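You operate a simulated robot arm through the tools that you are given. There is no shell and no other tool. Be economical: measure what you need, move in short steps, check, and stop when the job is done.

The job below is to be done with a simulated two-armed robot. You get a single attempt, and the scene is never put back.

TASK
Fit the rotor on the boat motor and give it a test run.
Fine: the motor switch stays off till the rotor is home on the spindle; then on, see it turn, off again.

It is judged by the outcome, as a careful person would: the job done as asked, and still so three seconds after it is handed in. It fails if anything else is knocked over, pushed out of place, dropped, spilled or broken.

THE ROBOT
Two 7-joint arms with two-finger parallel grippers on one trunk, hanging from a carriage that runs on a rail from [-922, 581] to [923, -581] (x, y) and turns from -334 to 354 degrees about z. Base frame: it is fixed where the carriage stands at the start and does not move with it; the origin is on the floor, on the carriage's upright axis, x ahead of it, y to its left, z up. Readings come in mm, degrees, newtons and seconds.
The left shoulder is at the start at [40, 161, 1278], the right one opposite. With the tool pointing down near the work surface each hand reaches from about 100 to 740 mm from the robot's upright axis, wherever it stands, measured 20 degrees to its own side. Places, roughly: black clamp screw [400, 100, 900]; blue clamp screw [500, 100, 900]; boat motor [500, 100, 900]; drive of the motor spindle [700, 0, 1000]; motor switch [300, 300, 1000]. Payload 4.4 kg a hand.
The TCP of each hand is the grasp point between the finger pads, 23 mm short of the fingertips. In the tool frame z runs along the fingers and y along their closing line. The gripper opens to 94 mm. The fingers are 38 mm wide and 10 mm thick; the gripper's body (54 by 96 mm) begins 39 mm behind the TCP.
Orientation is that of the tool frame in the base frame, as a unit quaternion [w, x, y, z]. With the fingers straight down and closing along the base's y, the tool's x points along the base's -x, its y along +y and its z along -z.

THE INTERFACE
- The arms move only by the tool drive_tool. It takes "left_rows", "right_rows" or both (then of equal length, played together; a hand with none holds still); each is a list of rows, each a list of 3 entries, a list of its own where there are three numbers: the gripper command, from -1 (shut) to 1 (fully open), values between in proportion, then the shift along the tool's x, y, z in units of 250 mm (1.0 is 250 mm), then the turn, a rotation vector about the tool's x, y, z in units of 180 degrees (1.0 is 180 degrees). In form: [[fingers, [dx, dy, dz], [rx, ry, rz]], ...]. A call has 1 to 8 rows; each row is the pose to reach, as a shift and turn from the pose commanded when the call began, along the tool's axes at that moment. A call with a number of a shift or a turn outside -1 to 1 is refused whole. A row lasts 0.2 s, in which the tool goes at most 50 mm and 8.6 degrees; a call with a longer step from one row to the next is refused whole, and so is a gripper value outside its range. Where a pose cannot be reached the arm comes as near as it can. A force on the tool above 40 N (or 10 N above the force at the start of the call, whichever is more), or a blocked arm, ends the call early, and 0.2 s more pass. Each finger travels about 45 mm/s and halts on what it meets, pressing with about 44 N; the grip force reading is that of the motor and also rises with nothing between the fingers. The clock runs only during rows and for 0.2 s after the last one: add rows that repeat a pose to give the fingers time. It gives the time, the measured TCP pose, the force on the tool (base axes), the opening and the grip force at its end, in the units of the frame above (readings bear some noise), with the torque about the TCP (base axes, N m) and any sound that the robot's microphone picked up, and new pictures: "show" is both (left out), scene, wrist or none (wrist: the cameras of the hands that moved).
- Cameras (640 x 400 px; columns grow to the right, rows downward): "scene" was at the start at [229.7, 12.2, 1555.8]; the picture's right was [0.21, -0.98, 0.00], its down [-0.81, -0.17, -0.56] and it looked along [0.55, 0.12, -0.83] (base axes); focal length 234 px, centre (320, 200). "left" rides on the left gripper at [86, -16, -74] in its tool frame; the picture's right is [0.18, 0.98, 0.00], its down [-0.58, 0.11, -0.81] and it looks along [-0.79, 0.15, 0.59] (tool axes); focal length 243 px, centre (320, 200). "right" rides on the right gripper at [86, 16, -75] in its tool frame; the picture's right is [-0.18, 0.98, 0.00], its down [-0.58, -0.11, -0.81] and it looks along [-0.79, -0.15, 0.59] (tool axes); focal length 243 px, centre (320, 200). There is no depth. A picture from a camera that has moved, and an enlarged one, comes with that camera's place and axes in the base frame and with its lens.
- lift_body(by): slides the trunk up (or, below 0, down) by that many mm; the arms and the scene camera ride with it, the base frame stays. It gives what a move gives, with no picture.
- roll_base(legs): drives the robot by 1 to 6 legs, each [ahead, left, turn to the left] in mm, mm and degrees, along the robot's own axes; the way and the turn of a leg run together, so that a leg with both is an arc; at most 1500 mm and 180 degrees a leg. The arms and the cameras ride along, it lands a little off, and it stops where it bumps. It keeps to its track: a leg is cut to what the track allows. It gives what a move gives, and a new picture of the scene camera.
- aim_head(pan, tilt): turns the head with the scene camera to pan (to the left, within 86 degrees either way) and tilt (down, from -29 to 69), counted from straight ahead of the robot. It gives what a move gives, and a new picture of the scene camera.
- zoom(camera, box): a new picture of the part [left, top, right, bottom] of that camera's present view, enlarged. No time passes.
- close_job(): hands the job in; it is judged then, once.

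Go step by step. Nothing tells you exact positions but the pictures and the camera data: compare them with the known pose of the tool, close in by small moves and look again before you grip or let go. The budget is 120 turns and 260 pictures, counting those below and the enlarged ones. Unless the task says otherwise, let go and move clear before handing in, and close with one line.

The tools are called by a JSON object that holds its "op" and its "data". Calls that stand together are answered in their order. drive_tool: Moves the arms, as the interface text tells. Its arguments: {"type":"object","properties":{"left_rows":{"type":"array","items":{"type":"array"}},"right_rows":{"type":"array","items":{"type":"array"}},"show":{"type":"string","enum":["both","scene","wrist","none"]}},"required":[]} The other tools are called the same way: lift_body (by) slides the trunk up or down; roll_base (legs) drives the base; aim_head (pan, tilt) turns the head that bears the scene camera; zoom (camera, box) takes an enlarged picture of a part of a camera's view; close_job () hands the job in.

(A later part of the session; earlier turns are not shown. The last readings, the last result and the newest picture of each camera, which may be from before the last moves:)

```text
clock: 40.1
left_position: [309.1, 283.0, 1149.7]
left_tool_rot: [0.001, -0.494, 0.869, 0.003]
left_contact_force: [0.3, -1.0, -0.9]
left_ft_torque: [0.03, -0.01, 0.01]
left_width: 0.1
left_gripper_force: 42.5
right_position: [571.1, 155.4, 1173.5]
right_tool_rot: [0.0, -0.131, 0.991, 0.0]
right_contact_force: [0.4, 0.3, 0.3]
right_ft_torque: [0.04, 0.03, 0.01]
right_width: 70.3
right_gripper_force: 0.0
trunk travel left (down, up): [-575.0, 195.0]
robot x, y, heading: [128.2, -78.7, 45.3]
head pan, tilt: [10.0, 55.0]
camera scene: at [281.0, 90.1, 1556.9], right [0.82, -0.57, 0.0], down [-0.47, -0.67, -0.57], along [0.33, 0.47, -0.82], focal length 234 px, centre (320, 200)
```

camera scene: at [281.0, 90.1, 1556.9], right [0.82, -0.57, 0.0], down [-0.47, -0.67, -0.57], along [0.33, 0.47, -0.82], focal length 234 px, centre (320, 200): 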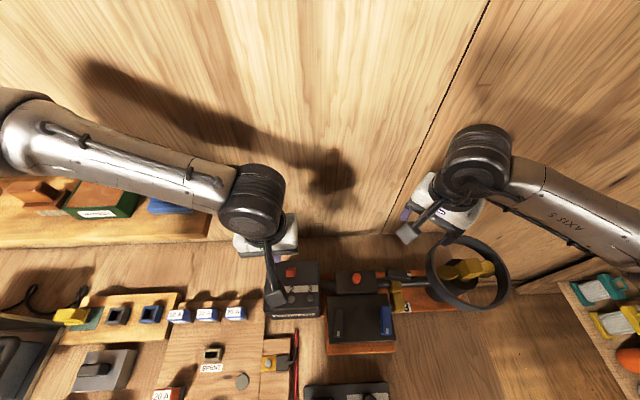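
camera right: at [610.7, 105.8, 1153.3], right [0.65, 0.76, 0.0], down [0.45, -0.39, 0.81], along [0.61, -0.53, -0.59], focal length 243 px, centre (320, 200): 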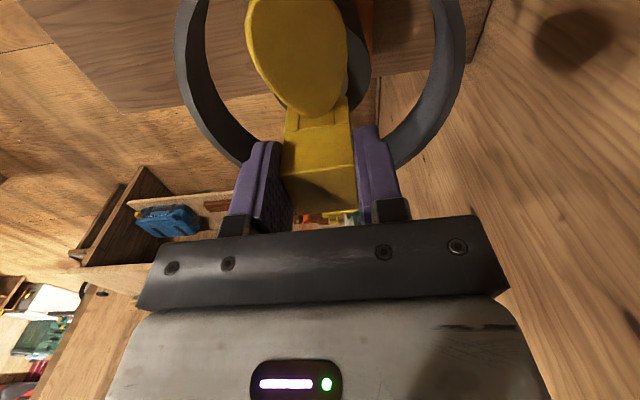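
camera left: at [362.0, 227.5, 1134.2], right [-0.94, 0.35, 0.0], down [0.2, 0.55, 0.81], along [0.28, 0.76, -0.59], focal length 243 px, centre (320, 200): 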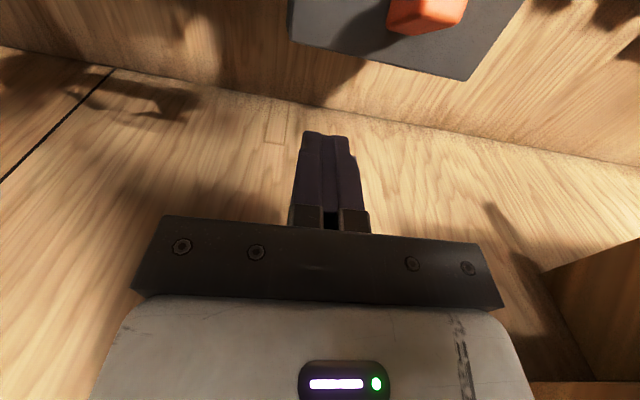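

Now the hand is nearly over the switch with a relaxed arm. I'll lower to just above the rocker's raised end and re-measure.

{"op": "drive_tool", "data": {"left_rows": [[-1, [-0.01, -0.04, 0.12], [0, 0, 0]], [-1, [-0.02, -0.08, 0.24], [0, 0, 0]], [-1, [-0.032, -0.116, 0.36], [0, 0, 0]], [-1, [-0.032, -0.116, 0.36], [0, 0, 0]]], "show": "none"}}

{"op": "zoom", "data": {"camera": "left", "box": [270, 70, 390, 170]}}

{"op": "zoom", "data": {"camera": "scene", "box": [250, 240, 330, 320]}}

```text
clock: 41.1
left_position: [309.9, 294.4, 1075.6]
left_tool_rot: [0.0, -0.494, 0.869, 0.003]
left_contact_force: [1.2, -0.6, -0.3]
left_ft_torque: [-0.02, 0.02, 0.01]
left_width: 0.0
left_gripper_force: 43.0
left hand out of reach, approached as far as the arm can: row 2, 3, 4
right_position: [571.4, 154.4, 1173.8]
right_tool_rot: [0.0, -0.13, 0.991, 0.001]
right_contact_force: [-0.2, -0.1, 0.3]
right_ft_torque: [-0.01, 0.01, -0.02]
right_width: 70.5
right_gripper_force: 0.1
trunk travel left (down, up): [-575.0, 195.0]
robot x, y, heading: [128.5, -80.5, 45.2]
head pan, tilt: [10.0, 55.0]
```

```text
4.00 times, centred on (330, 120) of left
camera zoom: at [278.0, 211.8, 1149.7], right [-0.94, 0.34, 0.0], down [0.2, 0.55, 0.81], along [0.28, 0.76, -0.59], focal length 970 px, centre (280, 520)
```

zoom: 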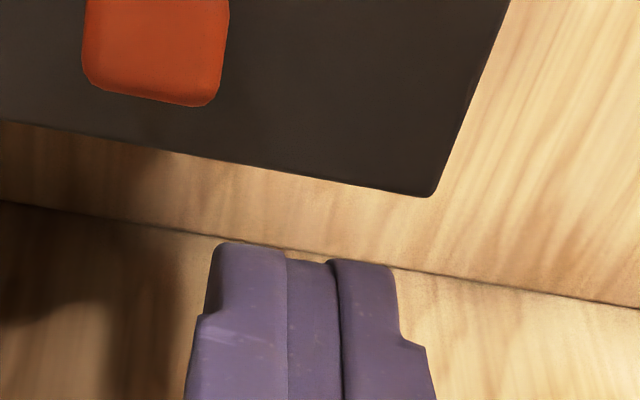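

```text
5.00 times, centred on (290, 280) of scene
camera zoom: at [281.0, 90.0, 1556.9], right [0.82, -0.57, 0.0], down [-0.47, -0.67, -0.57], along [0.33, 0.47, -0.82], focal length 1171 px, centre (470, -200)
```

zoom: 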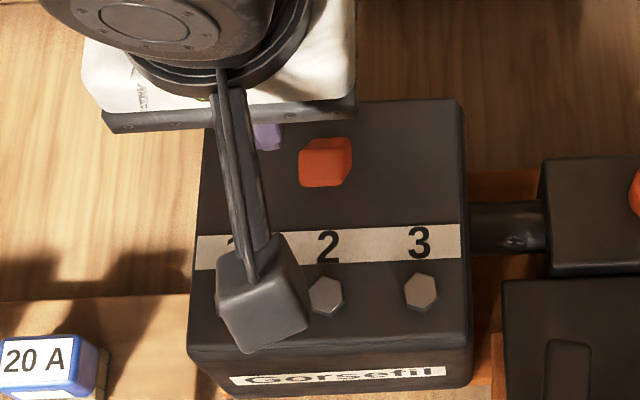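

The arm limits again at this bearing. A smaller turn (about 27° heading) should suit it better. I'll raise the hand, turn back 18°, and re-approach.

{"op": "drive_tool", "data": {"left_rows": [[-1, [0, 0, -0.15], [0, 0, 0]], [-1, [0, 0, -0.3], [0, 0, 0]]], "show": "none"}}

{"op": "roll_base", "data": {"legs": [[0, 0, -18]]}}

```text
clock: 41.7
left_position: [310.8, 296.9, 1151.2]
left_tool_rot: [0.0, -0.495, 0.869, 0.003]
left_contact_force: [0.4, -0.2, 0.8]
left_ft_torque: [0.01, 0.01, 0.02]
left_width: 0.0
left_gripper_force: 42.2
right_position: [572.5, 153.8, 1174.7]
right_tool_rot: [0.0, -0.13, 0.992, 0.0]
right_contact_force: [-0.8, -0.5, 0.0]
right_ft_torque: [-0.02, 0.01, 0.01]
right_width: 70.6
right_gripper_force: 0.0
trunk travel left (down, up): [-575.0, 195.0]
robot x, y, heading: [128.3, -79.0, 45.3]
head pan, tilt: [10.0, 55.0]
```

```text
clock: 43.1
left_position: [419.7, 218.9, 1150.6]
left_tool_rot: [0.001, -0.349, 0.937, 0.002]
left_contact_force: [-0.2, -0.3, -0.9]
left_ft_torque: [0.01, -0.01, -0.03]
left_width: 0.0
left_gripper_force: 42.5
right_position: [623.6, 2.2, 1174.4]
right_tool_rot: [0.0, 0.031, 1.0, 0.0]
right_contact_force: [-1.0, -0.1, -0.1]
right_ft_torque: [0.01, -0.01, -0.02]
right_width: 70.5
right_gripper_force: 0.2
trunk travel left (down, up): [-575.0, 195.0]
robot x, y, heading: [124.9, -78.2, 26.9]
head pan, tilt: [10.0, 55.0]
camera scene: at [327.8, 32.4, 1556.9], right [0.6, -0.8, 0.0], down [-0.66, -0.49, -0.57], along [0.46, 0.34, -0.82], focal length 234 px, centre (320, 200)
```

scene: 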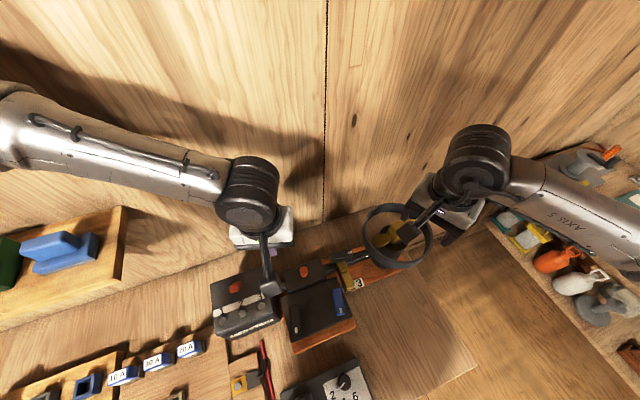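

{"op": "drive_tool", "data": {"left_rows": [[-1, [0.024, 0.096, 0], [0, 0, -0.025]], [-1, [0.048, 0.191, 0.06], [0, 0, -0.051]], [-1, [0.073, 0.287, 0.14], [0, 0, -0.076]], [-1, [0.097, 0.383, 0.22], [0, 0, -0.102]], [-1, [0.097, 0.383, 0.32], [0, 0, -0.102]], [-1, [0.097, 0.383, 0.32], [0, 0, -0.102]]], "show": "none"}}

{"op": "zoom", "data": {"camera": "left", "box": [270, 70, 390, 170]}}

{"op": "zoom", "data": {"camera": "scene", "box": [205, 260, 285, 320]}}

```text
clock: 44.5
left_position: [338.7, 275.6, 1069.6]
left_tool_rot: [0.001, -0.495, 0.869, 0.002]
left_contact_force: [-0.2, -0.1, 0.2]
left_ft_torque: [0.01, 0.01, 0.0]
left_width: 0.1
left_gripper_force: 42.8
right_position: [623.3, 2.1, 1173.8]
right_tool_rot: [0.0, 0.03, 1.0, 0.001]
right_contact_force: [0.7, -1.2, -0.3]
right_ft_torque: [0.04, -0.01, 0.01]
right_width: 70.3
right_gripper_force: 0.1
trunk travel left (down, up): [-575.0, 195.0]
robot x, y, heading: [126.3, -79.9, 26.7]
head pan, tilt: [10.0, 55.0]
```

```text
4.00 times, centred on (330, 120) of left
camera zoom: at [308.0, 193.0, 1143.5], right [-0.94, 0.34, 0.0], down [0.2, 0.55, 0.81], along [0.28, 0.76, -0.59], focal length 970 px, centre (280, 520)
```

zoom: 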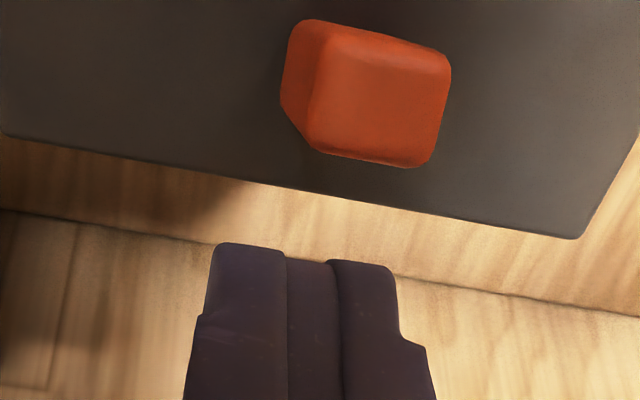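

```text
6.67 times, centred on (245, 290) of scene
camera zoom: at [327.8, 32.5, 1556.9], right [0.6, -0.8, 0.0], down [-0.66, -0.49, -0.57], along [0.46, 0.34, -0.82], focal length 1561 px, centre (820, -400)
```

zoom: 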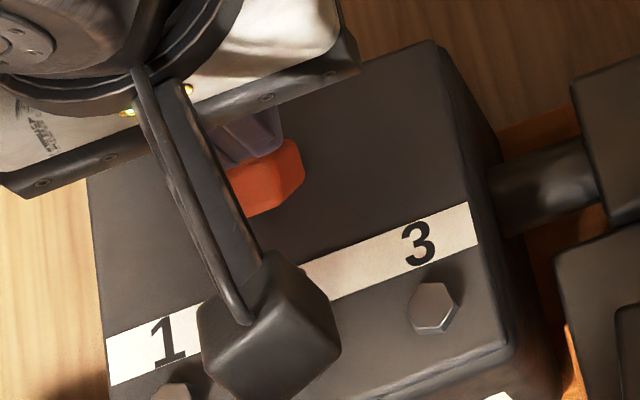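

The reach is good and nothing is pushed. The fingertip's inner edge overlaps the raised end by about 6 mm. Pressing down in small steps.

{"op": "drive_tool", "data": {"left_rows": [[-1, [0, 0, 0.1], [0, 0, 0]], [-1, [0, 0, 0.18], [0, 0, 0]], [-1, [0, 0, 0.2], [0, 0, 0]], [-1, [0, 0, 0.208], [0, 0, 0]], [-1, [0, 0, 0.216], [0, 0, 0]], [-1, [0, 0, 0.224], [0, 0, 0]], [-1, [0, 0, 0.232], [0, 0, 0]]], "show": "none"}}

{"op": "zoom", "data": {"camera": "left", "box": [270, 70, 390, 170]}}

{"op": "zoom", "data": {"camera": "scene", "box": [355, 195, 445, 275]}}

```text
clock: 45.1
left_position: [338.3, 275.4, 1030.1]
left_tool_rot: [0.001, -0.493, 0.87, 0.002]
left_contact_force: [-3.4, 1.4, 15.7]
left_ft_torque: [0.1, 0.12, 0.01]
left_width: 0.2
left_gripper_force: 42.7
right_position: [623.0, 2.3, 1173.4]
right_tool_rot: [0.0, 0.029, 1.0, 0.0]
right_contact_force: [0.3, 0.0, 0.4]
right_ft_torque: [0.01, 0.0, 0.02]
right_width: 70.5
right_gripper_force: 0.1
trunk travel left (down, up): [-575.0, 195.0]
robot x, y, heading: [124.8, -82.0, 26.7]
head pan, tilt: [10.0, 55.0]
stopped in row 3 (left hand): the force on the tool passed its limit at 60 N (the readings are from after the stop); the commanded pose is now the measured one
```

```text
4.00 times, centred on (330, 120) of left
camera zoom: at [307.2, 192.6, 1103.5], right [-0.94, 0.35, 0.0], down [0.2, 0.55, 0.81], along [0.28, 0.76, -0.59], focal length 970 px, centre (280, 520)
```

zoom: 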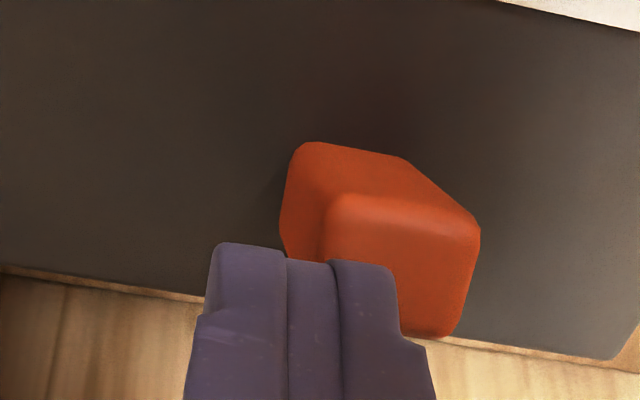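

```text
5.00 times, centred on (400, 235) of scene
camera zoom: at [327.8, 32.9, 1557.3], right [0.6, -0.8, 0.0], down [-0.66, -0.49, -0.57], along [0.46, 0.34, -0.82], focal length 1171 px, centre (-80, 25)
```

zoom: 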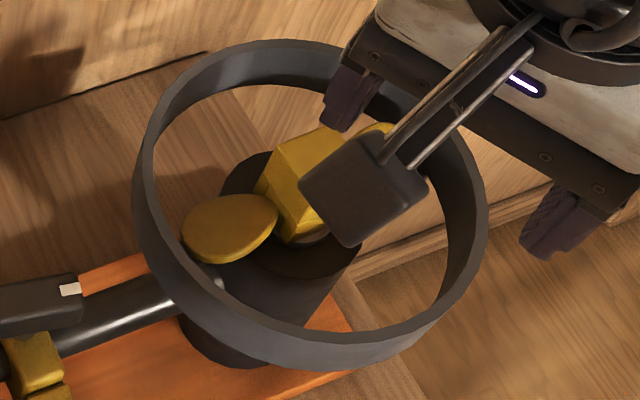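

Contact came at tip z≈1007, so the rocker stands taller than I thought, and the quick approach tripped the force limit. I'll press again slowly, slightly farther out.

{"op": "drive_tool", "data": {"left_rows": [[-1, [0, -0.012, -0.012], [0, 0, 0]], [-1, [0, -0.012, -0.004], [0, 0, 0]], [-1, [0, -0.012, 0.002], [0, 0, 0]], [-1, [0, -0.012, 0.007], [0, 0, 0]], [-1, [0, -0.012, 0.012], [0, 0, 0]], [-1, [0, -0.012, 0.017], [0, 0, 0]], [-1, [0, -0.012, 0.022], [0, 0, 0]], [-1, [0, -0.012, 0.027], [0, 0, 0]]], "show": "none"}}

{"op": "zoom", "data": {"camera": "left", "box": [270, 70, 390, 170]}}

```text
clock: 46.2
left_position: [341.3, 272.4, 1029.4]
left_tool_rot: [0.003, -0.492, 0.871, 0.001]
left_contact_force: [-6.8, 0.4, 23.5]
left_ft_torque: [0.13, 0.28, 0.0]
left_width: 0.2
left_gripper_force: 42.7
right_position: [623.9, 3.5, 1174.4]
right_tool_rot: [0.001, 0.029, 1.0, 0.001]
right_contact_force: [0.5, 0.3, -0.6]
right_ft_torque: [-0.01, -0.02, 0.01]
right_width: 70.3
right_gripper_force: 0.0
trunk travel left (down, up): [-575.0, 195.0]
robot x, y, heading: [125.1, -84.1, 26.9]
head pan, tilt: [10.0, 55.0]
stopped in row 5 (left hand): the force on the tool passed its limit at 44 N (the readings are from after the stop); the commanded pose is now the measured one
```

```text
4.00 times, centred on (330, 120) of left
camera zoom: at [309.2, 190.0, 1103.4], right [-0.94, 0.35, 0.0], down [0.2, 0.55, 0.81], along [0.28, 0.76, -0.59], focal length 970 px, centre (280, 520)
```

zoom: 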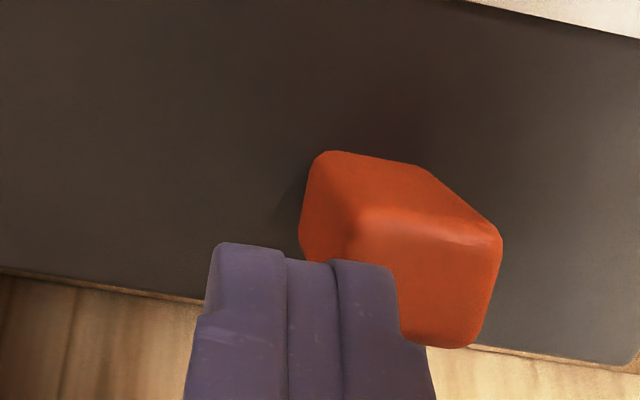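

At 44 N it doesn't yield downward. The geometry shows the lever leaning toward the "1" side, with its raised edge right over the pivot, so it should be pushed sideways toward "3". I'll lift and go round to its other side.

{"op": "drive_tool", "data": {"left_rows": [[-1, [0, 0, -0.06], [0, 0, 0]], [-1, [0, 0, -0.12], [0, 0, 0]], [-1, [0.02, 0.09, -0.12], [0, 0, 0]], [-1, [0.04, 0.175, -0.12], [0, 0, 0]], [-1, [0.04, 0.175, -0.12], [0, 0, 0]]], "show": "none"}}

{"op": "zoom", "data": {"camera": "left", "box": [220, 40, 370, 170]}}

{"op": "zoom", "data": {"camera": "scene", "box": [205, 260, 285, 320]}}

```text
clock: 47.4
left_position: [297.4, 286.4, 1058.3]
left_tool_rot: [0.002, -0.492, 0.87, 0.002]
left_contact_force: [0.1, 0.5, -0.4]
left_ft_torque: [0.0, -0.01, -0.02]
left_width: 0.0
left_gripper_force: 42.3
right_position: [623.7, 2.2, 1175.2]
right_tool_rot: [0.0, 0.03, 1.0, 0.0]
right_contact_force: [0.0, 1.1, -0.1]
right_ft_torque: [0.01, -0.01, 0.01]
right_width: 70.5
right_gripper_force: 0.1
trunk travel left (down, up): [-575.0, 195.0]
robot x, y, heading: [126.8, -79.4, 26.8]
head pan, tilt: [10.0, 55.0]
```

```text
3.08 times, centred on (295, 105) of left
camera zoom: at [265.9, 203.4, 1132.3], right [-0.94, 0.35, 0.0], down [0.2, 0.55, 0.81], along [0.28, 0.76, -0.59], focal length 746 px, centre (397, 492)
```

zoom: 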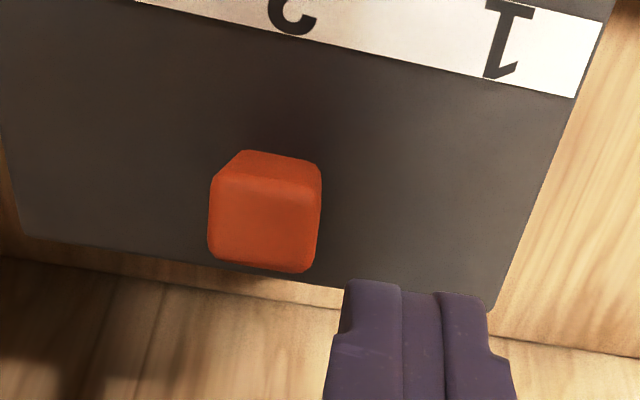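

```text
6.67 times, centred on (245, 290) of scene
camera zoom: at [327.8, 32.6, 1556.9], right [0.6, -0.8, 0.0], down [-0.66, -0.49, -0.57], along [0.46, 0.34, -0.82], focal length 1561 px, centre (820, -400)
```

zoom: 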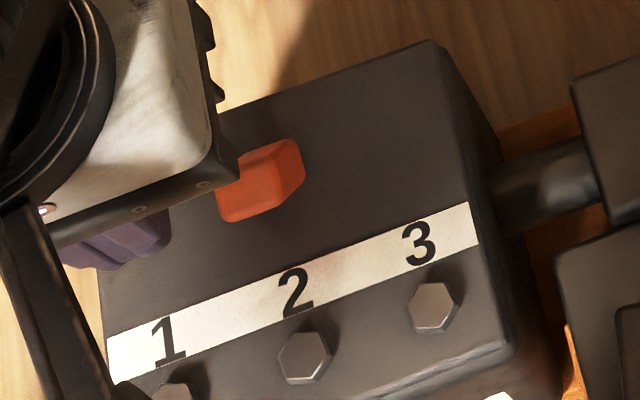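

The far view confirms the lean: the "1"-side face overhangs. I'll lower the tip beside it and push toward "3".

{"op": "drive_tool", "data": {"left_rows": [[-1, [0, 0.018, 0.07], [0, 0, 0]], [-1, [0, 0.018, 0.125], [0, 0, 0]], [-1, [0, 0.018, 0.135], [0, 0, 0]], [-1, [0, 0.0, 0.135], [0, 0, 0]], [-1, [0, -0.016, 0.135], [0, 0, 0]], [-1, [0, -0.03, 0.135], [0, 0, 0]], [-1, [0, -0.042, 0.135], [0, 0, 0]], [-1, [0, -0.054, 0.135], [0, 0, 0]]], "show": "none"}}

{"op": "zoom", "data": {"camera": "left", "box": [220, 40, 370, 170]}}

{"op": "zoom", "data": {"camera": "scene", "box": [355, 195, 445, 275]}}

```text
clock: 49.2
left_position: [303.1, 282.5, 1025.2]
left_tool_rot: [0.0, -0.494, 0.869, 0.006]
left_contact_force: [-31.8, 19.1, 8.1]
left_ft_torque: [0.43, 0.65, 0.08]
left_width: 0.1
left_gripper_force: 42.6
right_position: [620.0, 5.7, 1172.0]
right_tool_rot: [-0.002, 0.03, 1.0, 0.002]
right_contact_force: [0.1, -0.6, 0.1]
right_ft_torque: [0.03, 0.0, -0.02]
right_width: 70.6
right_gripper_force: 0.0
trunk travel left (down, up): [-575.0, 195.0]
robot x, y, heading: [125.0, -81.2, 27.2]
head pan, tilt: [10.0, 55.0]
```

```text
3.08 times, centred on (295, 105) of left
camera zoom: at [272.7, 199.1, 1098.0], right [-0.94, 0.34, 0.01], down [0.21, 0.55, 0.81], along [0.27, 0.76, -0.59], focal length 746 px, centre (397, 492)
```

zoom: 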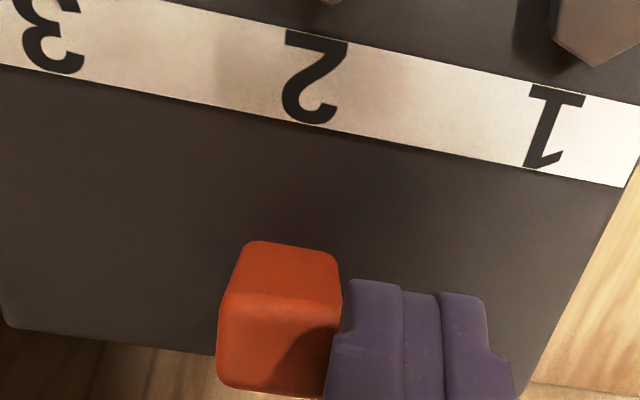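

```text
5.00 times, centred on (400, 235) of scene
camera zoom: at [325.3, 34.4, 1556.5], right [0.6, -0.8, 0.0], down [-0.66, -0.49, -0.57], along [0.46, 0.35, -0.82], focal length 1171 px, centre (-80, 25)
```

zoom: 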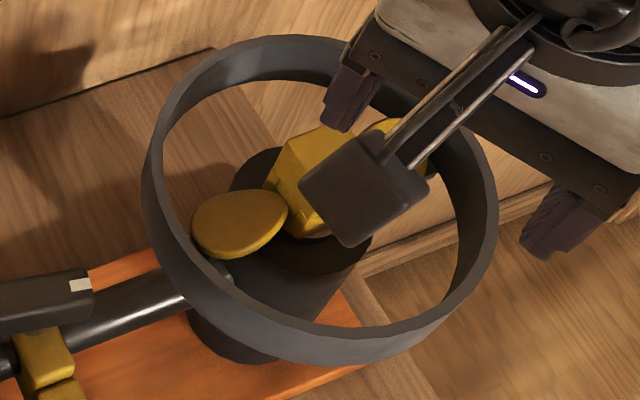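

I re-triangulated from several views. The lever's wall-side edge is high (z≈1008) and its robot-side edge low (≈997), so it leans toward the robot and should be flipped toward the wall. I'll back off, lift, and go to its robot side.

{"op": "drive_tool", "data": {"left_rows": [[-1, [0, 0.04, 0], [0, 0, 0]], [-1, [0, 0.04, -0.13], [0, 0, 0]], [-1, [0.05, -0.0, -0.13], [0, 0, 0]], [-1, [0.1, -0.048, -0.13], [0, 0, 0]], [-1, [0.1, -0.048, -0.13], [0, 0, 0]]], "show": "none"}}

{"op": "zoom", "data": {"camera": "left", "box": [250, 20, 390, 160]}}

{"op": "zoom", "data": {"camera": "scene", "box": [205, 260, 285, 320]}}

```text
clock: 50.4
left_position: [311.1, 252.0, 1056.1]
left_tool_rot: [0.001, -0.492, 0.871, 0.0]
left_contact_force: [-0.7, -0.8, -0.5]
left_ft_torque: [-0.02, -0.02, 0.01]
left_width: 0.1
left_gripper_force: 42.1
left hand out of reach, approached as far as the arm can: row 4, 5
right_position: [623.6, 3.5, 1173.0]
right_tool_rot: [0.0, 0.029, 1.0, 0.0]
right_contact_force: [-0.7, 0.7, -0.2]
right_ft_torque: [0.01, -0.01, -0.03]
right_width: 70.6
right_gripper_force: 0.2
trunk travel left (down, up): [-575.0, 195.0]
robot x, y, heading: [126.8, -79.1, 26.5]
head pan, tilt: [10.0, 55.0]
```

```text
2.86 times, centred on (320, 90) of left
camera zoom: at [279.2, 169.3, 1130.0], right [-0.94, 0.35, 0.0], down [0.2, 0.55, 0.81], along [0.28, 0.76, -0.59], focal length 693 px, centre (320, 514)
```

zoom: 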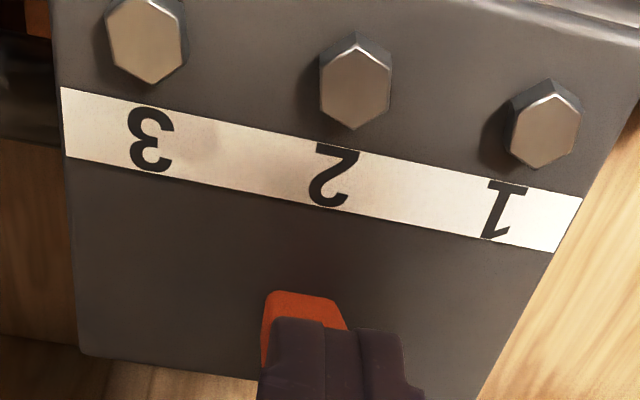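

```text
6.67 times, centred on (245, 290) of scene
camera zoom: at [327.7, 32.6, 1556.9], right [0.6, -0.8, 0.0], down [-0.66, -0.49, -0.57], along [0.46, 0.34, -0.82], focal length 1561 px, centre (820, -400)
```

zoom: 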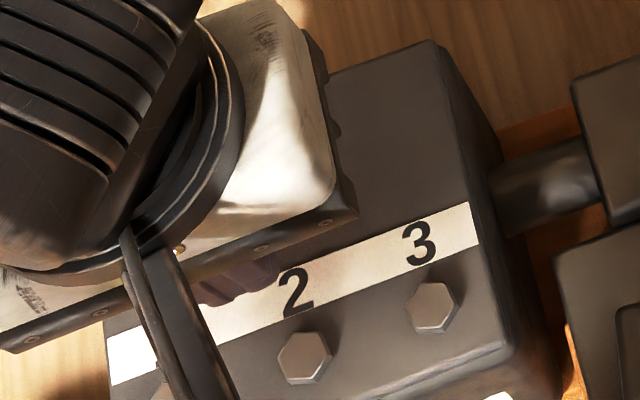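

{"op": "drive_tool", "data": {"left_rows": [[-1, [0, 0, 0.06], [0, 0, 0]], [-1, [0, 0, 0.11], [0, 0, 0]], [-1, [0, 0, 0.125], [0, 0, 0]], [-1, [-0.02, 0, 0.125], [0, 0, 0]], [-1, [-0.04, 0, 0.125], [0, 0, 0]], [-1, [-0.055, 0, 0.125], [0, 0, 0]], [-1, [-0.07, 0, 0.125], [0, 0, 0]], [-1, [-0.085, 0, 0.125], [0, 0, 0]]], "show": "none"}}

{"op": "zoom", "data": {"camera": "left", "box": [250, 60, 390, 200]}}

{"op": "zoom", "data": {"camera": "scene", "box": [355, 195, 445, 275]}}

```text
clock: 51.7
left_position: [316.8, 259.6, 1026.9]
left_tool_rot: [0.002, -0.491, 0.871, -0.002]
left_contact_force: [-7.1, -5.2, 17.4]
left_ft_torque: [0.1, -0.09, 0.25]
left_width: 0.0
left_gripper_force: 42.4
right_position: [622.3, 2.7, 1173.5]
right_tool_rot: [0.0, 0.029, 1.0, 0.0]
right_contact_force: [-0.2, 0.2, -0.5]
right_ft_torque: [0.03, 0.02, 0.02]
right_width: 70.5
right_gripper_force: 0.1
trunk travel left (down, up): [-575.0, 195.0]
robot x, y, heading: [127.3, -76.0, 26.5]
head pan, tilt: [10.0, 55.0]
stopped in row 6 (left hand): the force on the tool passed its limit at 47 N (the readings are from after the stop); the commanded pose is now the measured one
```

```text
2.86 times, centred on (320, 130) of left
camera zoom: at [284.0, 177.8, 1101.1], right [-0.94, 0.35, -0.01], down [0.2, 0.56, 0.81], along [0.29, 0.75, -0.59], focal length 693 px, centre (320, 400)
```

zoom: 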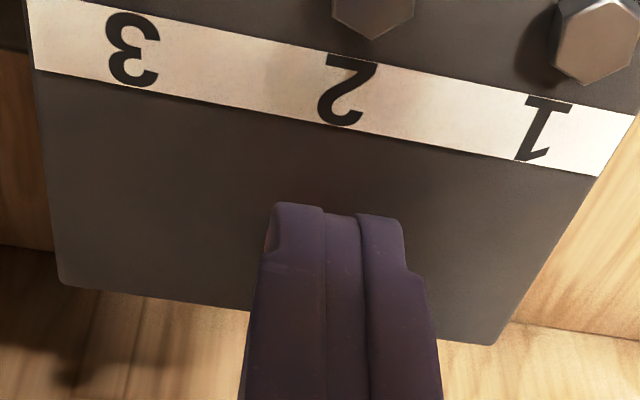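

```text
5.00 times, centred on (400, 235) of scene
camera zoom: at [327.4, 32.7, 1556.9], right [0.6, -0.8, 0.0], down [-0.66, -0.49, -0.57], along [0.46, 0.34, -0.82], focal length 1171 px, centre (-80, 25)
```

zoom: 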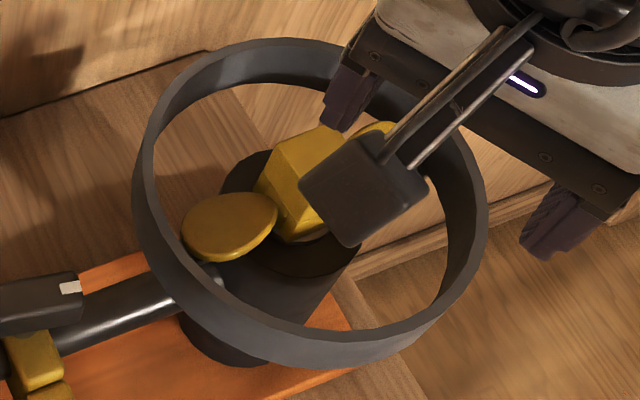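

It still didn't flip, and the reaction is mainly vertical. I need a true profile view, so I'll lift and tilt the hand so its camera looks nearly level at the switch.

{"op": "drive_tool", "data": {"left_rows": [[-1, [0, 0, -0.08], [0, 0, 0]], [-1, [0, 0, -0.12], [0, -0.04, 0]], [-1, [0, 0, -0.14], [0, -0.08, 0]], [-1, [0, 0, -0.14], [0, -0.12, 0]], [-1, [0, 0, -0.14], [0, -0.16, 0]], [-1, [0, 0, -0.14], [0, -0.19, 0]], [-1, [0, 0, -0.14], [0, -0.19, 0]]], "show": "wrist"}}

{"op": "zoom", "data": {"camera": "left", "box": [250, 40, 390, 160]}}

```text
clock: 53.3
left_position: [361.5, 286.3, 1048.1]
left_tool_rot: [0.259, -0.47, 0.831, 0.144]
left_contact_force: [-0.5, -0.1, -0.3]
left_ft_torque: [0.0, 0.01, 0.0]
left_width: 0.0
left_gripper_force: 42.6
left hand out of reach, approached as far as the arm can: row 2, 3, 4, 5, 6, 7
right_position: [624.3, 2.5, 1173.8]
right_tool_rot: [0.0, 0.029, 1.0, 0.001]
right_contact_force: [-0.4, -0.5, -0.2]
right_ft_torque: [-0.02, 0.02, 0.05]
right_width: 70.3
right_gripper_force: 0.1
trunk travel left (down, up): [-575.0, 195.0]
robot x, y, heading: [132.2, -78.4, 26.9]
head pan, tilt: [10.0, 55.0]
camera left: at [315.8, 180.0, 1060.2], right [-0.92, 0.38, -0.11], down [-0.08, 0.08, 0.99], along [0.38, 0.92, -0.04], focal length 243 px, centre (320, 200)
```

left: 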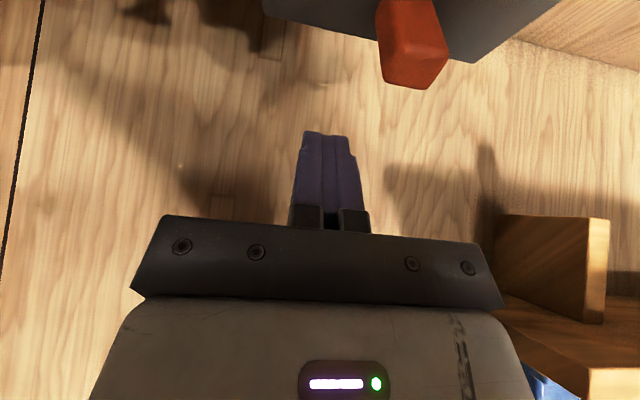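

```text
3.33 times, centred on (320, 100) of left
camera zoom: at [315.8, 180.0, 1060.2], right [-0.92, 0.38, -0.11], down [-0.08, 0.08, 0.99], along [0.38, 0.92, -0.04], focal length 809 px, centre (320, 533)
```

zoom: 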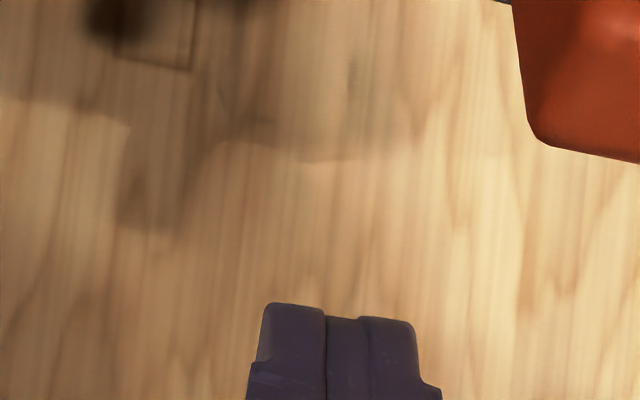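

Out of reach moved it a bit, but I have a low view. Zooming on the switch.

{"op": "zoom", "data": {"camera": "left", "box": [350, 0, 490, 100]}}

{"op": "zoom", "data": {"camera": "scene", "box": [215, 270, 255, 300]}}

```text
4.00 times, centred on (420, 50) of left
camera zoom: at [315.8, 180.0, 1060.2], right [-0.92, 0.38, -0.11], down [-0.08, 0.08, 0.99], along [0.38, 0.92, -0.04], focal length 970 px, centre (-80, 800)
```

zoom: 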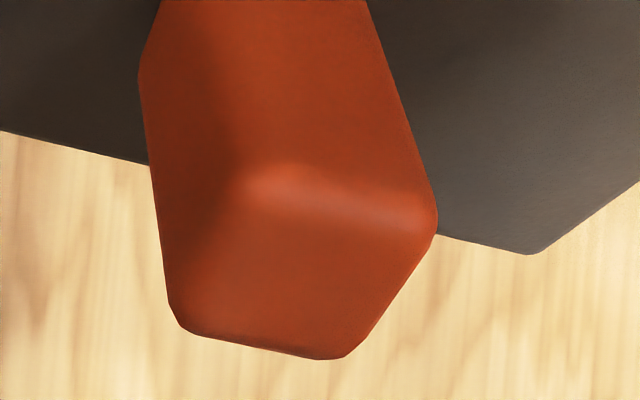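

```text
13.33 times, centred on (235, 285) of scene
camera zoom: at [327.7, 32.6, 1556.9], right [0.6, -0.8, 0.0], down [-0.66, -0.49, -0.57], along [0.46, 0.34, -0.82], focal length 3122 px, centre (1453, -933)
```

zoom: 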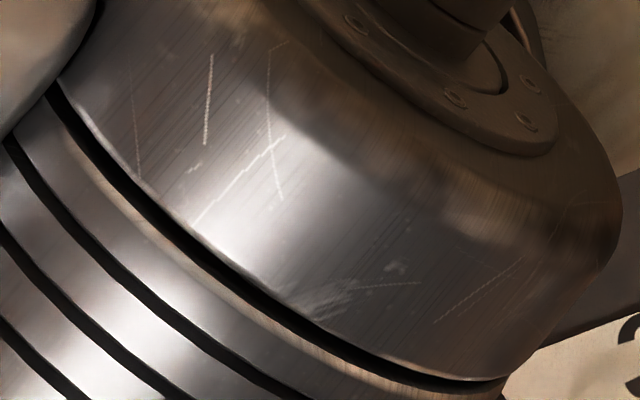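

Now it's clear: the lever stands about 30 mm tall from a lower panel (~970). It leans toward the robot with a slanted top whose near edge is at z≈994. My push was too high, on the slant. I'll straighten the hand back to the robot side and then push lower.

{"op": "drive_tool", "data": {"left_rows": [[-1, [-0.03, 0, -0.05], [0, 0.035, 0]], [-1, [0.02, 0.03, -0.1], [0, 0.075, 0]], [-1, [0.07, 0.06, -0.13], [0, 0.115, 0]], [-1, [0.12, 0.085, -0.15], [0, 0.155, 0]], [-1, [0.159, 0.102, -0.158], [0, 0.192, 0]], [-1, [0.159, 0.102, -0.158], [0, 0.192, 0]]], "show": "none"}}

{"op": "zoom", "data": {"camera": "left", "box": [250, 20, 390, 160]}}

```text
clock: 54.7
left_position: [312.2, 252.4, 1058.8]
left_tool_rot: [-0.001, -0.492, 0.871, -0.002]
left_contact_force: [-0.2, -0.2, 0.3]
left_ft_torque: [0.0, 0.0, 0.03]
left_width: 0.0
left_gripper_force: 42.6
left hand out of reach, approached as far as the arm can: row 2, 3, 4
right_position: [623.9, 2.3, 1174.9]
right_tool_rot: [0.0, 0.03, 1.0, -0.001]
right_contact_force: [-0.8, 0.8, -0.2]
right_ft_torque: [0.0, -0.01, -0.02]
right_width: 70.5
right_gripper_force: 0.1
trunk travel left (down, up): [-575.0, 195.0]
robot x, y, heading: [126.8, -77.8, 27.0]
head pan, tilt: [10.0, 55.0]
```

```text
2.86 times, centred on (320, 90) of left
camera zoom: at [280.7, 169.5, 1134.1], right [-0.94, 0.35, 0.0], down [0.21, 0.56, 0.8], along [0.28, 0.75, -0.6], focal length 693 px, centre (320, 514)
```

zoom: 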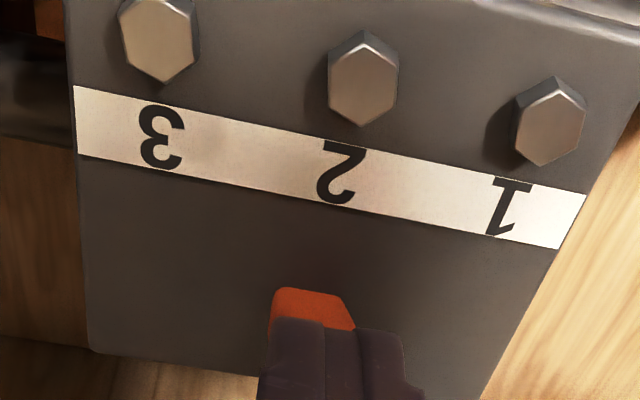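

{"op": "drive_tool", "data": {"left_rows": [[-1, [0.01, 0.018, 0.08], [0, 0, 0]], [-1, [0.01, 0.018, 0.15], [0, 0, 0]], [-1, [0.01, 0.018, 0.19], [0, 0, 0]], [-1, [0.01, 0.018, 0.2], [0, 0, 0]]], "show": "none"}}

{"op": "zoom", "data": {"camera": "left", "box": [250, 60, 390, 200]}}

```text
clock: 55.7
left_position: [307.4, 251.8, 1009.9]
left_tool_rot: [-0.001, -0.492, 0.871, -0.002]
left_contact_force: [0.0, 0.6, -0.8]
left_ft_torque: [0.02, 0.04, 0.0]
left_width: 0.0
left_gripper_force: 42.2
right_position: [623.3, 2.6, 1174.1]
right_tool_rot: [0.0, 0.03, 1.0, 0.0]
right_contact_force: [0.4, -0.3, 0.0]
right_ft_torque: [0.02, 0.01, 0.02]
right_width: 70.6
right_gripper_force: 0.0
trunk travel left (down, up): [-575.0, 195.0]
robot x, y, heading: [127.5, -77.4, 26.8]
head pan, tilt: [10.0, 55.0]
```

```text
2.86 times, centred on (320, 130) of left
camera zoom: at [275.3, 169.6, 1084.1], right [-0.94, 0.35, 0.0], down [0.21, 0.56, 0.8], along [0.28, 0.75, -0.59], focal length 693 px, centre (320, 400)
```

zoom: 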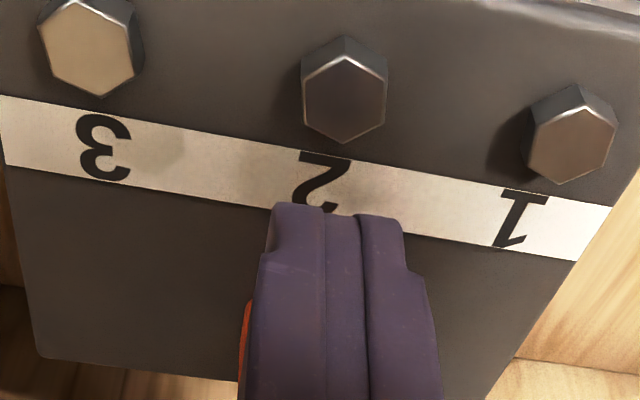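

The tip is at 987 with no contact, in front of the lever. Now pushing toward the wall.

{"op": "drive_tool", "data": {"left_rows": [[-1, [-0.015, 0, 0], [0, 0, 0]], [-1, [-0.03, 0, 0], [0, 0, 0]], [-1, [-0.042, 0, 0], [0, 0, 0]], [-1, [-0.054, 0, 0], [0, 0, 0]], [-1, [-0.066, 0, 0], [0, 0, 0]], [-1, [-0.078, 0, 0], [0, 0, 0]], [-1, [-0.09, 0, 0], [0, 0, 0]]], "show": "none"}}

{"op": "zoom", "data": {"camera": "left", "box": [250, 60, 390, 200]}}

{"op": "zoom", "data": {"camera": "scene", "box": [355, 195, 445, 275]}}

```text
clock: 57.3
left_position: [319.3, 272.0, 1008.8]
left_tool_rot: [-0.001, -0.492, 0.871, -0.003]
left_contact_force: [-0.3, -0.9, 4.4]
left_ft_torque: [0.11, -0.04, -0.04]
left_width: 0.0
left_gripper_force: 42.3
right_position: [622.8, 2.4, 1173.0]
right_tool_rot: [0.0, 0.031, 1.0, 0.0]
right_contact_force: [0.4, 0.1, -0.2]
right_ft_torque: [0.01, 0.03, 0.01]
right_width: 70.5
right_gripper_force: 0.0
trunk travel left (down, up): [-575.0, 195.0]
robot x, y, heading: [126.7, -79.3, 26.8]
head pan, tilt: [10.0, 55.0]
```

```text
2.86 times, centred on (320, 130) of left
camera zoom: at [287.1, 189.0, 1084.2], right [-0.94, 0.35, 0.0], down [0.21, 0.56, 0.8], along [0.28, 0.75, -0.59], focal length 693 px, centre (320, 400)
```

zoom: 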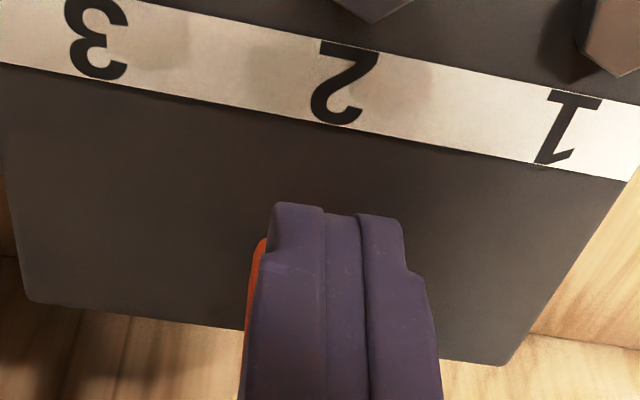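

```text
5.00 times, centred on (400, 235) of scene
camera zoom: at [327.8, 32.6, 1557.0], right [0.6, -0.8, 0.0], down [-0.66, -0.49, -0.57], along [0.46, 0.34, -0.82], focal length 1171 px, centre (-80, 25)
```

zoom: 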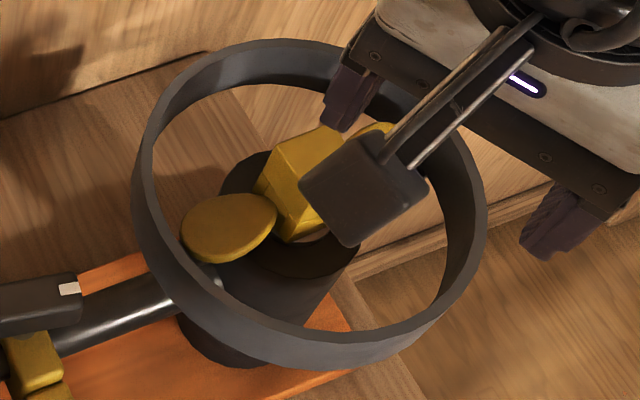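

It moved 20 mm with little force, so something gave. I'll lift and look at the lever and rotor.

{"op": "drive_tool", "data": {"left_rows": [[-1, [0, 0, -0.1], [0, 0, 0]], [-1, [0, 0.1, -0.22], [0, 0, 0]], [-1, [0.02, 0.2, -0.22], [0, 0, 0]], [-1, [0.02, 0.2, -0.22], [0, 0, 0]]], "show": "scene"}}

{"op": "zoom", "data": {"camera": "left", "box": [210, 40, 370, 170]}}

{"op": "zoom", "data": {"camera": "scene", "box": [355, 195, 445, 275]}}

```text
clock: 58.3
left_position: [286.3, 301.4, 1061.8]
left_tool_rot: [-0.001, -0.492, 0.871, -0.003]
left_contact_force: [0.7, -0.1, 0.2]
left_ft_torque: [0.0, -0.02, 0.01]
left_width: 0.3
left_gripper_force: 42.7
left hand out of reach, approached as far as the arm can: row 3, 4
right_position: [623.7, 2.0, 1173.8]
right_tool_rot: [0.0, 0.029, 1.0, 0.0]
right_contact_force: [-0.4, 0.0, 0.7]
right_ft_torque: [0.01, -0.03, -0.02]
right_width: 70.5
right_gripper_force: 0.1
trunk travel left (down, up): [-575.0, 195.0]
robot x, y, heading: [126.4, -80.4, 27.0]
head pan, tilt: [10.0, 55.0]
camera scene: at [327.7, 32.6, 1556.9], right [0.6, -0.8, 0.0], down [-0.66, -0.49, -0.57], along [0.46, 0.34, -0.82], focal length 234 px, centre (320, 200)
```

scene: 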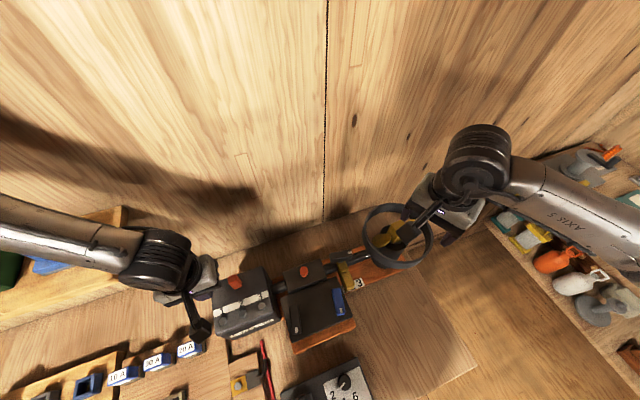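

```text
3.08 times, centred on (290, 105) of left
camera zoom: at [253.0, 218.7, 1135.7], right [-0.94, 0.35, 0.0], down [0.21, 0.56, 0.8], along [0.28, 0.75, -0.6], focal length 746 px, centre (412, 492)
```

zoom: 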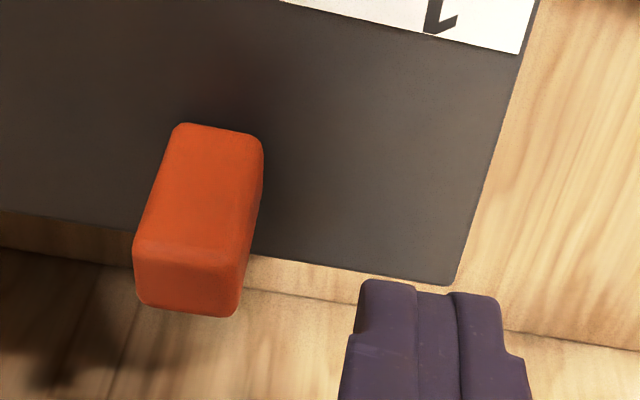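

```text
5.00 times, centred on (400, 235) of scene
camera zoom: at [327.7, 32.6, 1556.9], right [0.6, -0.8, 0.0], down [-0.66, -0.49, -0.57], along [0.46, 0.34, -0.82], focal length 1171 px, centre (-80, 25)
```

zoom: 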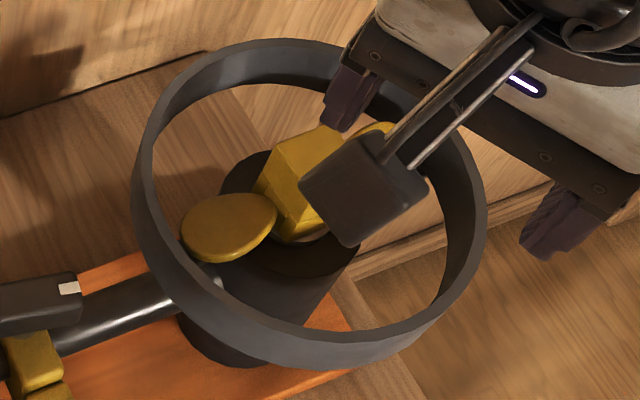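

The lever has flipped: it now leans toward the wall. The rotor looks unchanged in one frame, so I'll let a little time pass and compare.

{"op": "drive_tool", "data": {"left_rows": [[-1, [0, 0, 0], [0, 0, 0]], [-1, [0, 0, 0], [0, 0, 0]], [-1, [0, 0, 0], [0, 0, 0]]], "show": "none"}}

{"op": "zoom", "data": {"camera": "scene", "box": [355, 195, 445, 275]}}

{"op": "zoom", "data": {"camera": "scene", "box": [205, 255, 325, 345]}}

```text
clock: 59.1
left_position: [283.2, 301.2, 1061.7]
left_tool_rot: [-0.001, -0.491, 0.871, -0.003]
left_contact_force: [0.1, -0.4, -0.4]
left_ft_torque: [0.03, -0.03, -0.02]
left_width: 0.0
left_gripper_force: 42.5
right_position: [624.0, 1.9, 1173.3]
right_tool_rot: [0.0, 0.029, 1.0, 0.001]
right_contact_force: [0.4, 0.2, -0.3]
right_ft_torque: [-0.02, -0.01, 0.01]
right_width: 70.4
right_gripper_force: 0.0
trunk travel left (down, up): [-575.0, 195.0]
robot x, y, heading: [126.9, -81.2, 26.6]
head pan, tilt: [10.0, 55.0]
```

```text
5.00 times, centred on (400, 235) of scene
camera zoom: at [327.7, 32.6, 1556.9], right [0.6, -0.8, 0.0], down [-0.66, -0.49, -0.57], along [0.46, 0.34, -0.82], focal length 1171 px, centre (-80, 25)
```

zoom: 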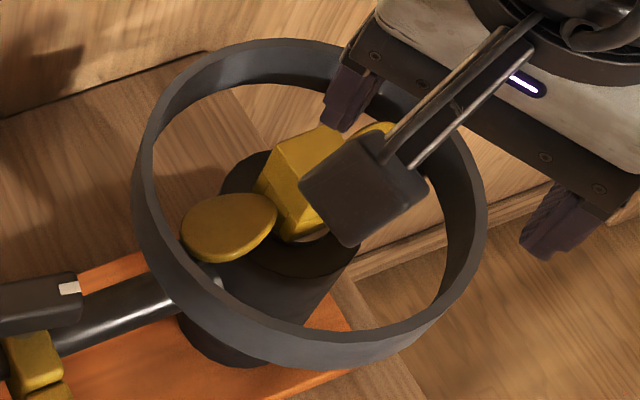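

```text
4.44 times, centred on (265, 300) of scene
camera zoom: at [327.7, 32.6, 1556.9], right [0.6, -0.8, 0.0], down [-0.66, -0.49, -0.57], along [0.46, 0.34, -0.82], focal length 1041 px, centre (564, -244)
```

zoom: 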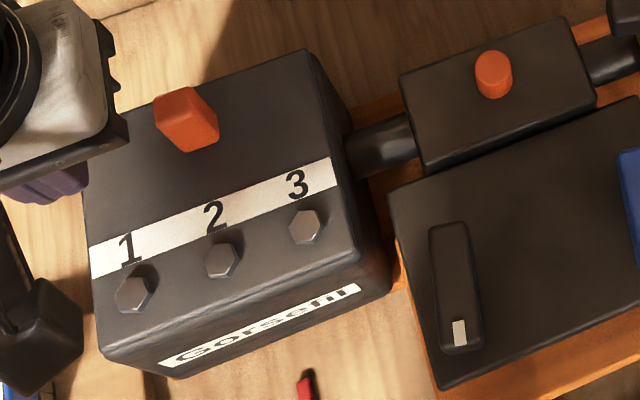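

The switch lever is over, but the rotor isn't turning yet. I'll check the hub's seating and the lever's state more closely.

{"op": "zoom", "data": {"camera": "scene", "box": [395, 225, 425, 250]}}

{"op": "zoom", "data": {"camera": "right", "box": [240, 0, 460, 140]}}

{"op": "zoom", "data": {"camera": "scene", "box": [220, 265, 250, 290]}}

{"op": "zoom", "data": {"camera": "scene", "box": [290, 240, 390, 310]}}

```text
16.00 times, centred on (410, 238) of scene
camera zoom: at [327.7, 32.6, 1556.9], right [0.6, -0.8, 0.0], down [-0.66, -0.49, -0.57], along [0.46, 0.34, -0.82], focal length 3746 px, centre (-1120, -400)
```

zoom: 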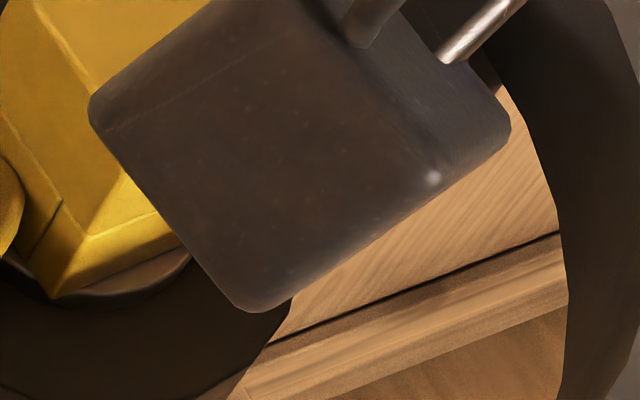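

```text
2.86 times, centred on (350, 70) of right
camera zoom: at [539.0, 23.2, 1249.5], right [0.24, 0.97, 0.0], down [0.57, -0.14, 0.81], along [0.78, -0.2, -0.59], focal length 693 px, centre (234, 571)
```

zoom: 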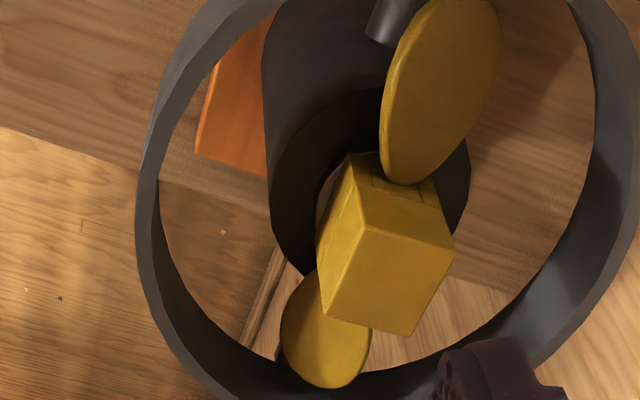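

```text
16.00 times, centred on (235, 278) of scene
camera zoom: at [327.7, 32.6, 1556.9], right [0.6, -0.8, 0.0], down [-0.66, -0.49, -0.57], along [0.46, 0.34, -0.82], focal length 3746 px, centre (1680, -1040)
```

zoom: 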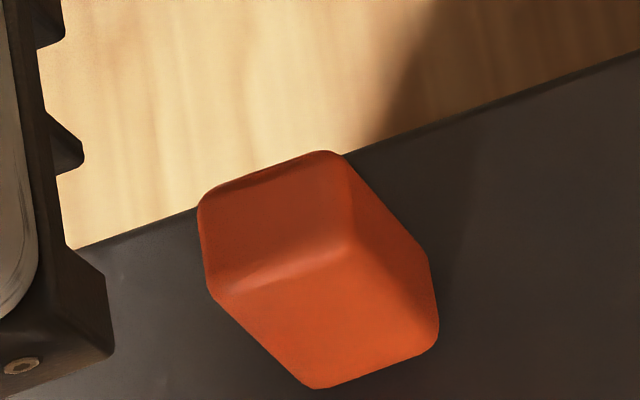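

```text
5.71 times, centred on (340, 275) of scene
camera zoom: at [327.7, 32.6, 1556.9], right [0.6, -0.8, 0.0], down [-0.66, -0.49, -0.57], along [0.46, 0.34, -0.82], focal length 1338 px, centre (206, -229)
```

zoom: 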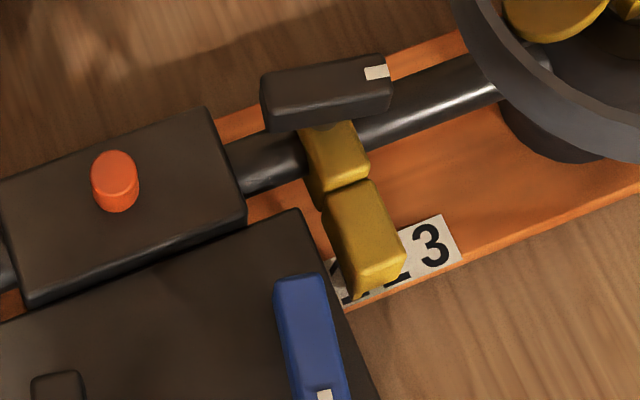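

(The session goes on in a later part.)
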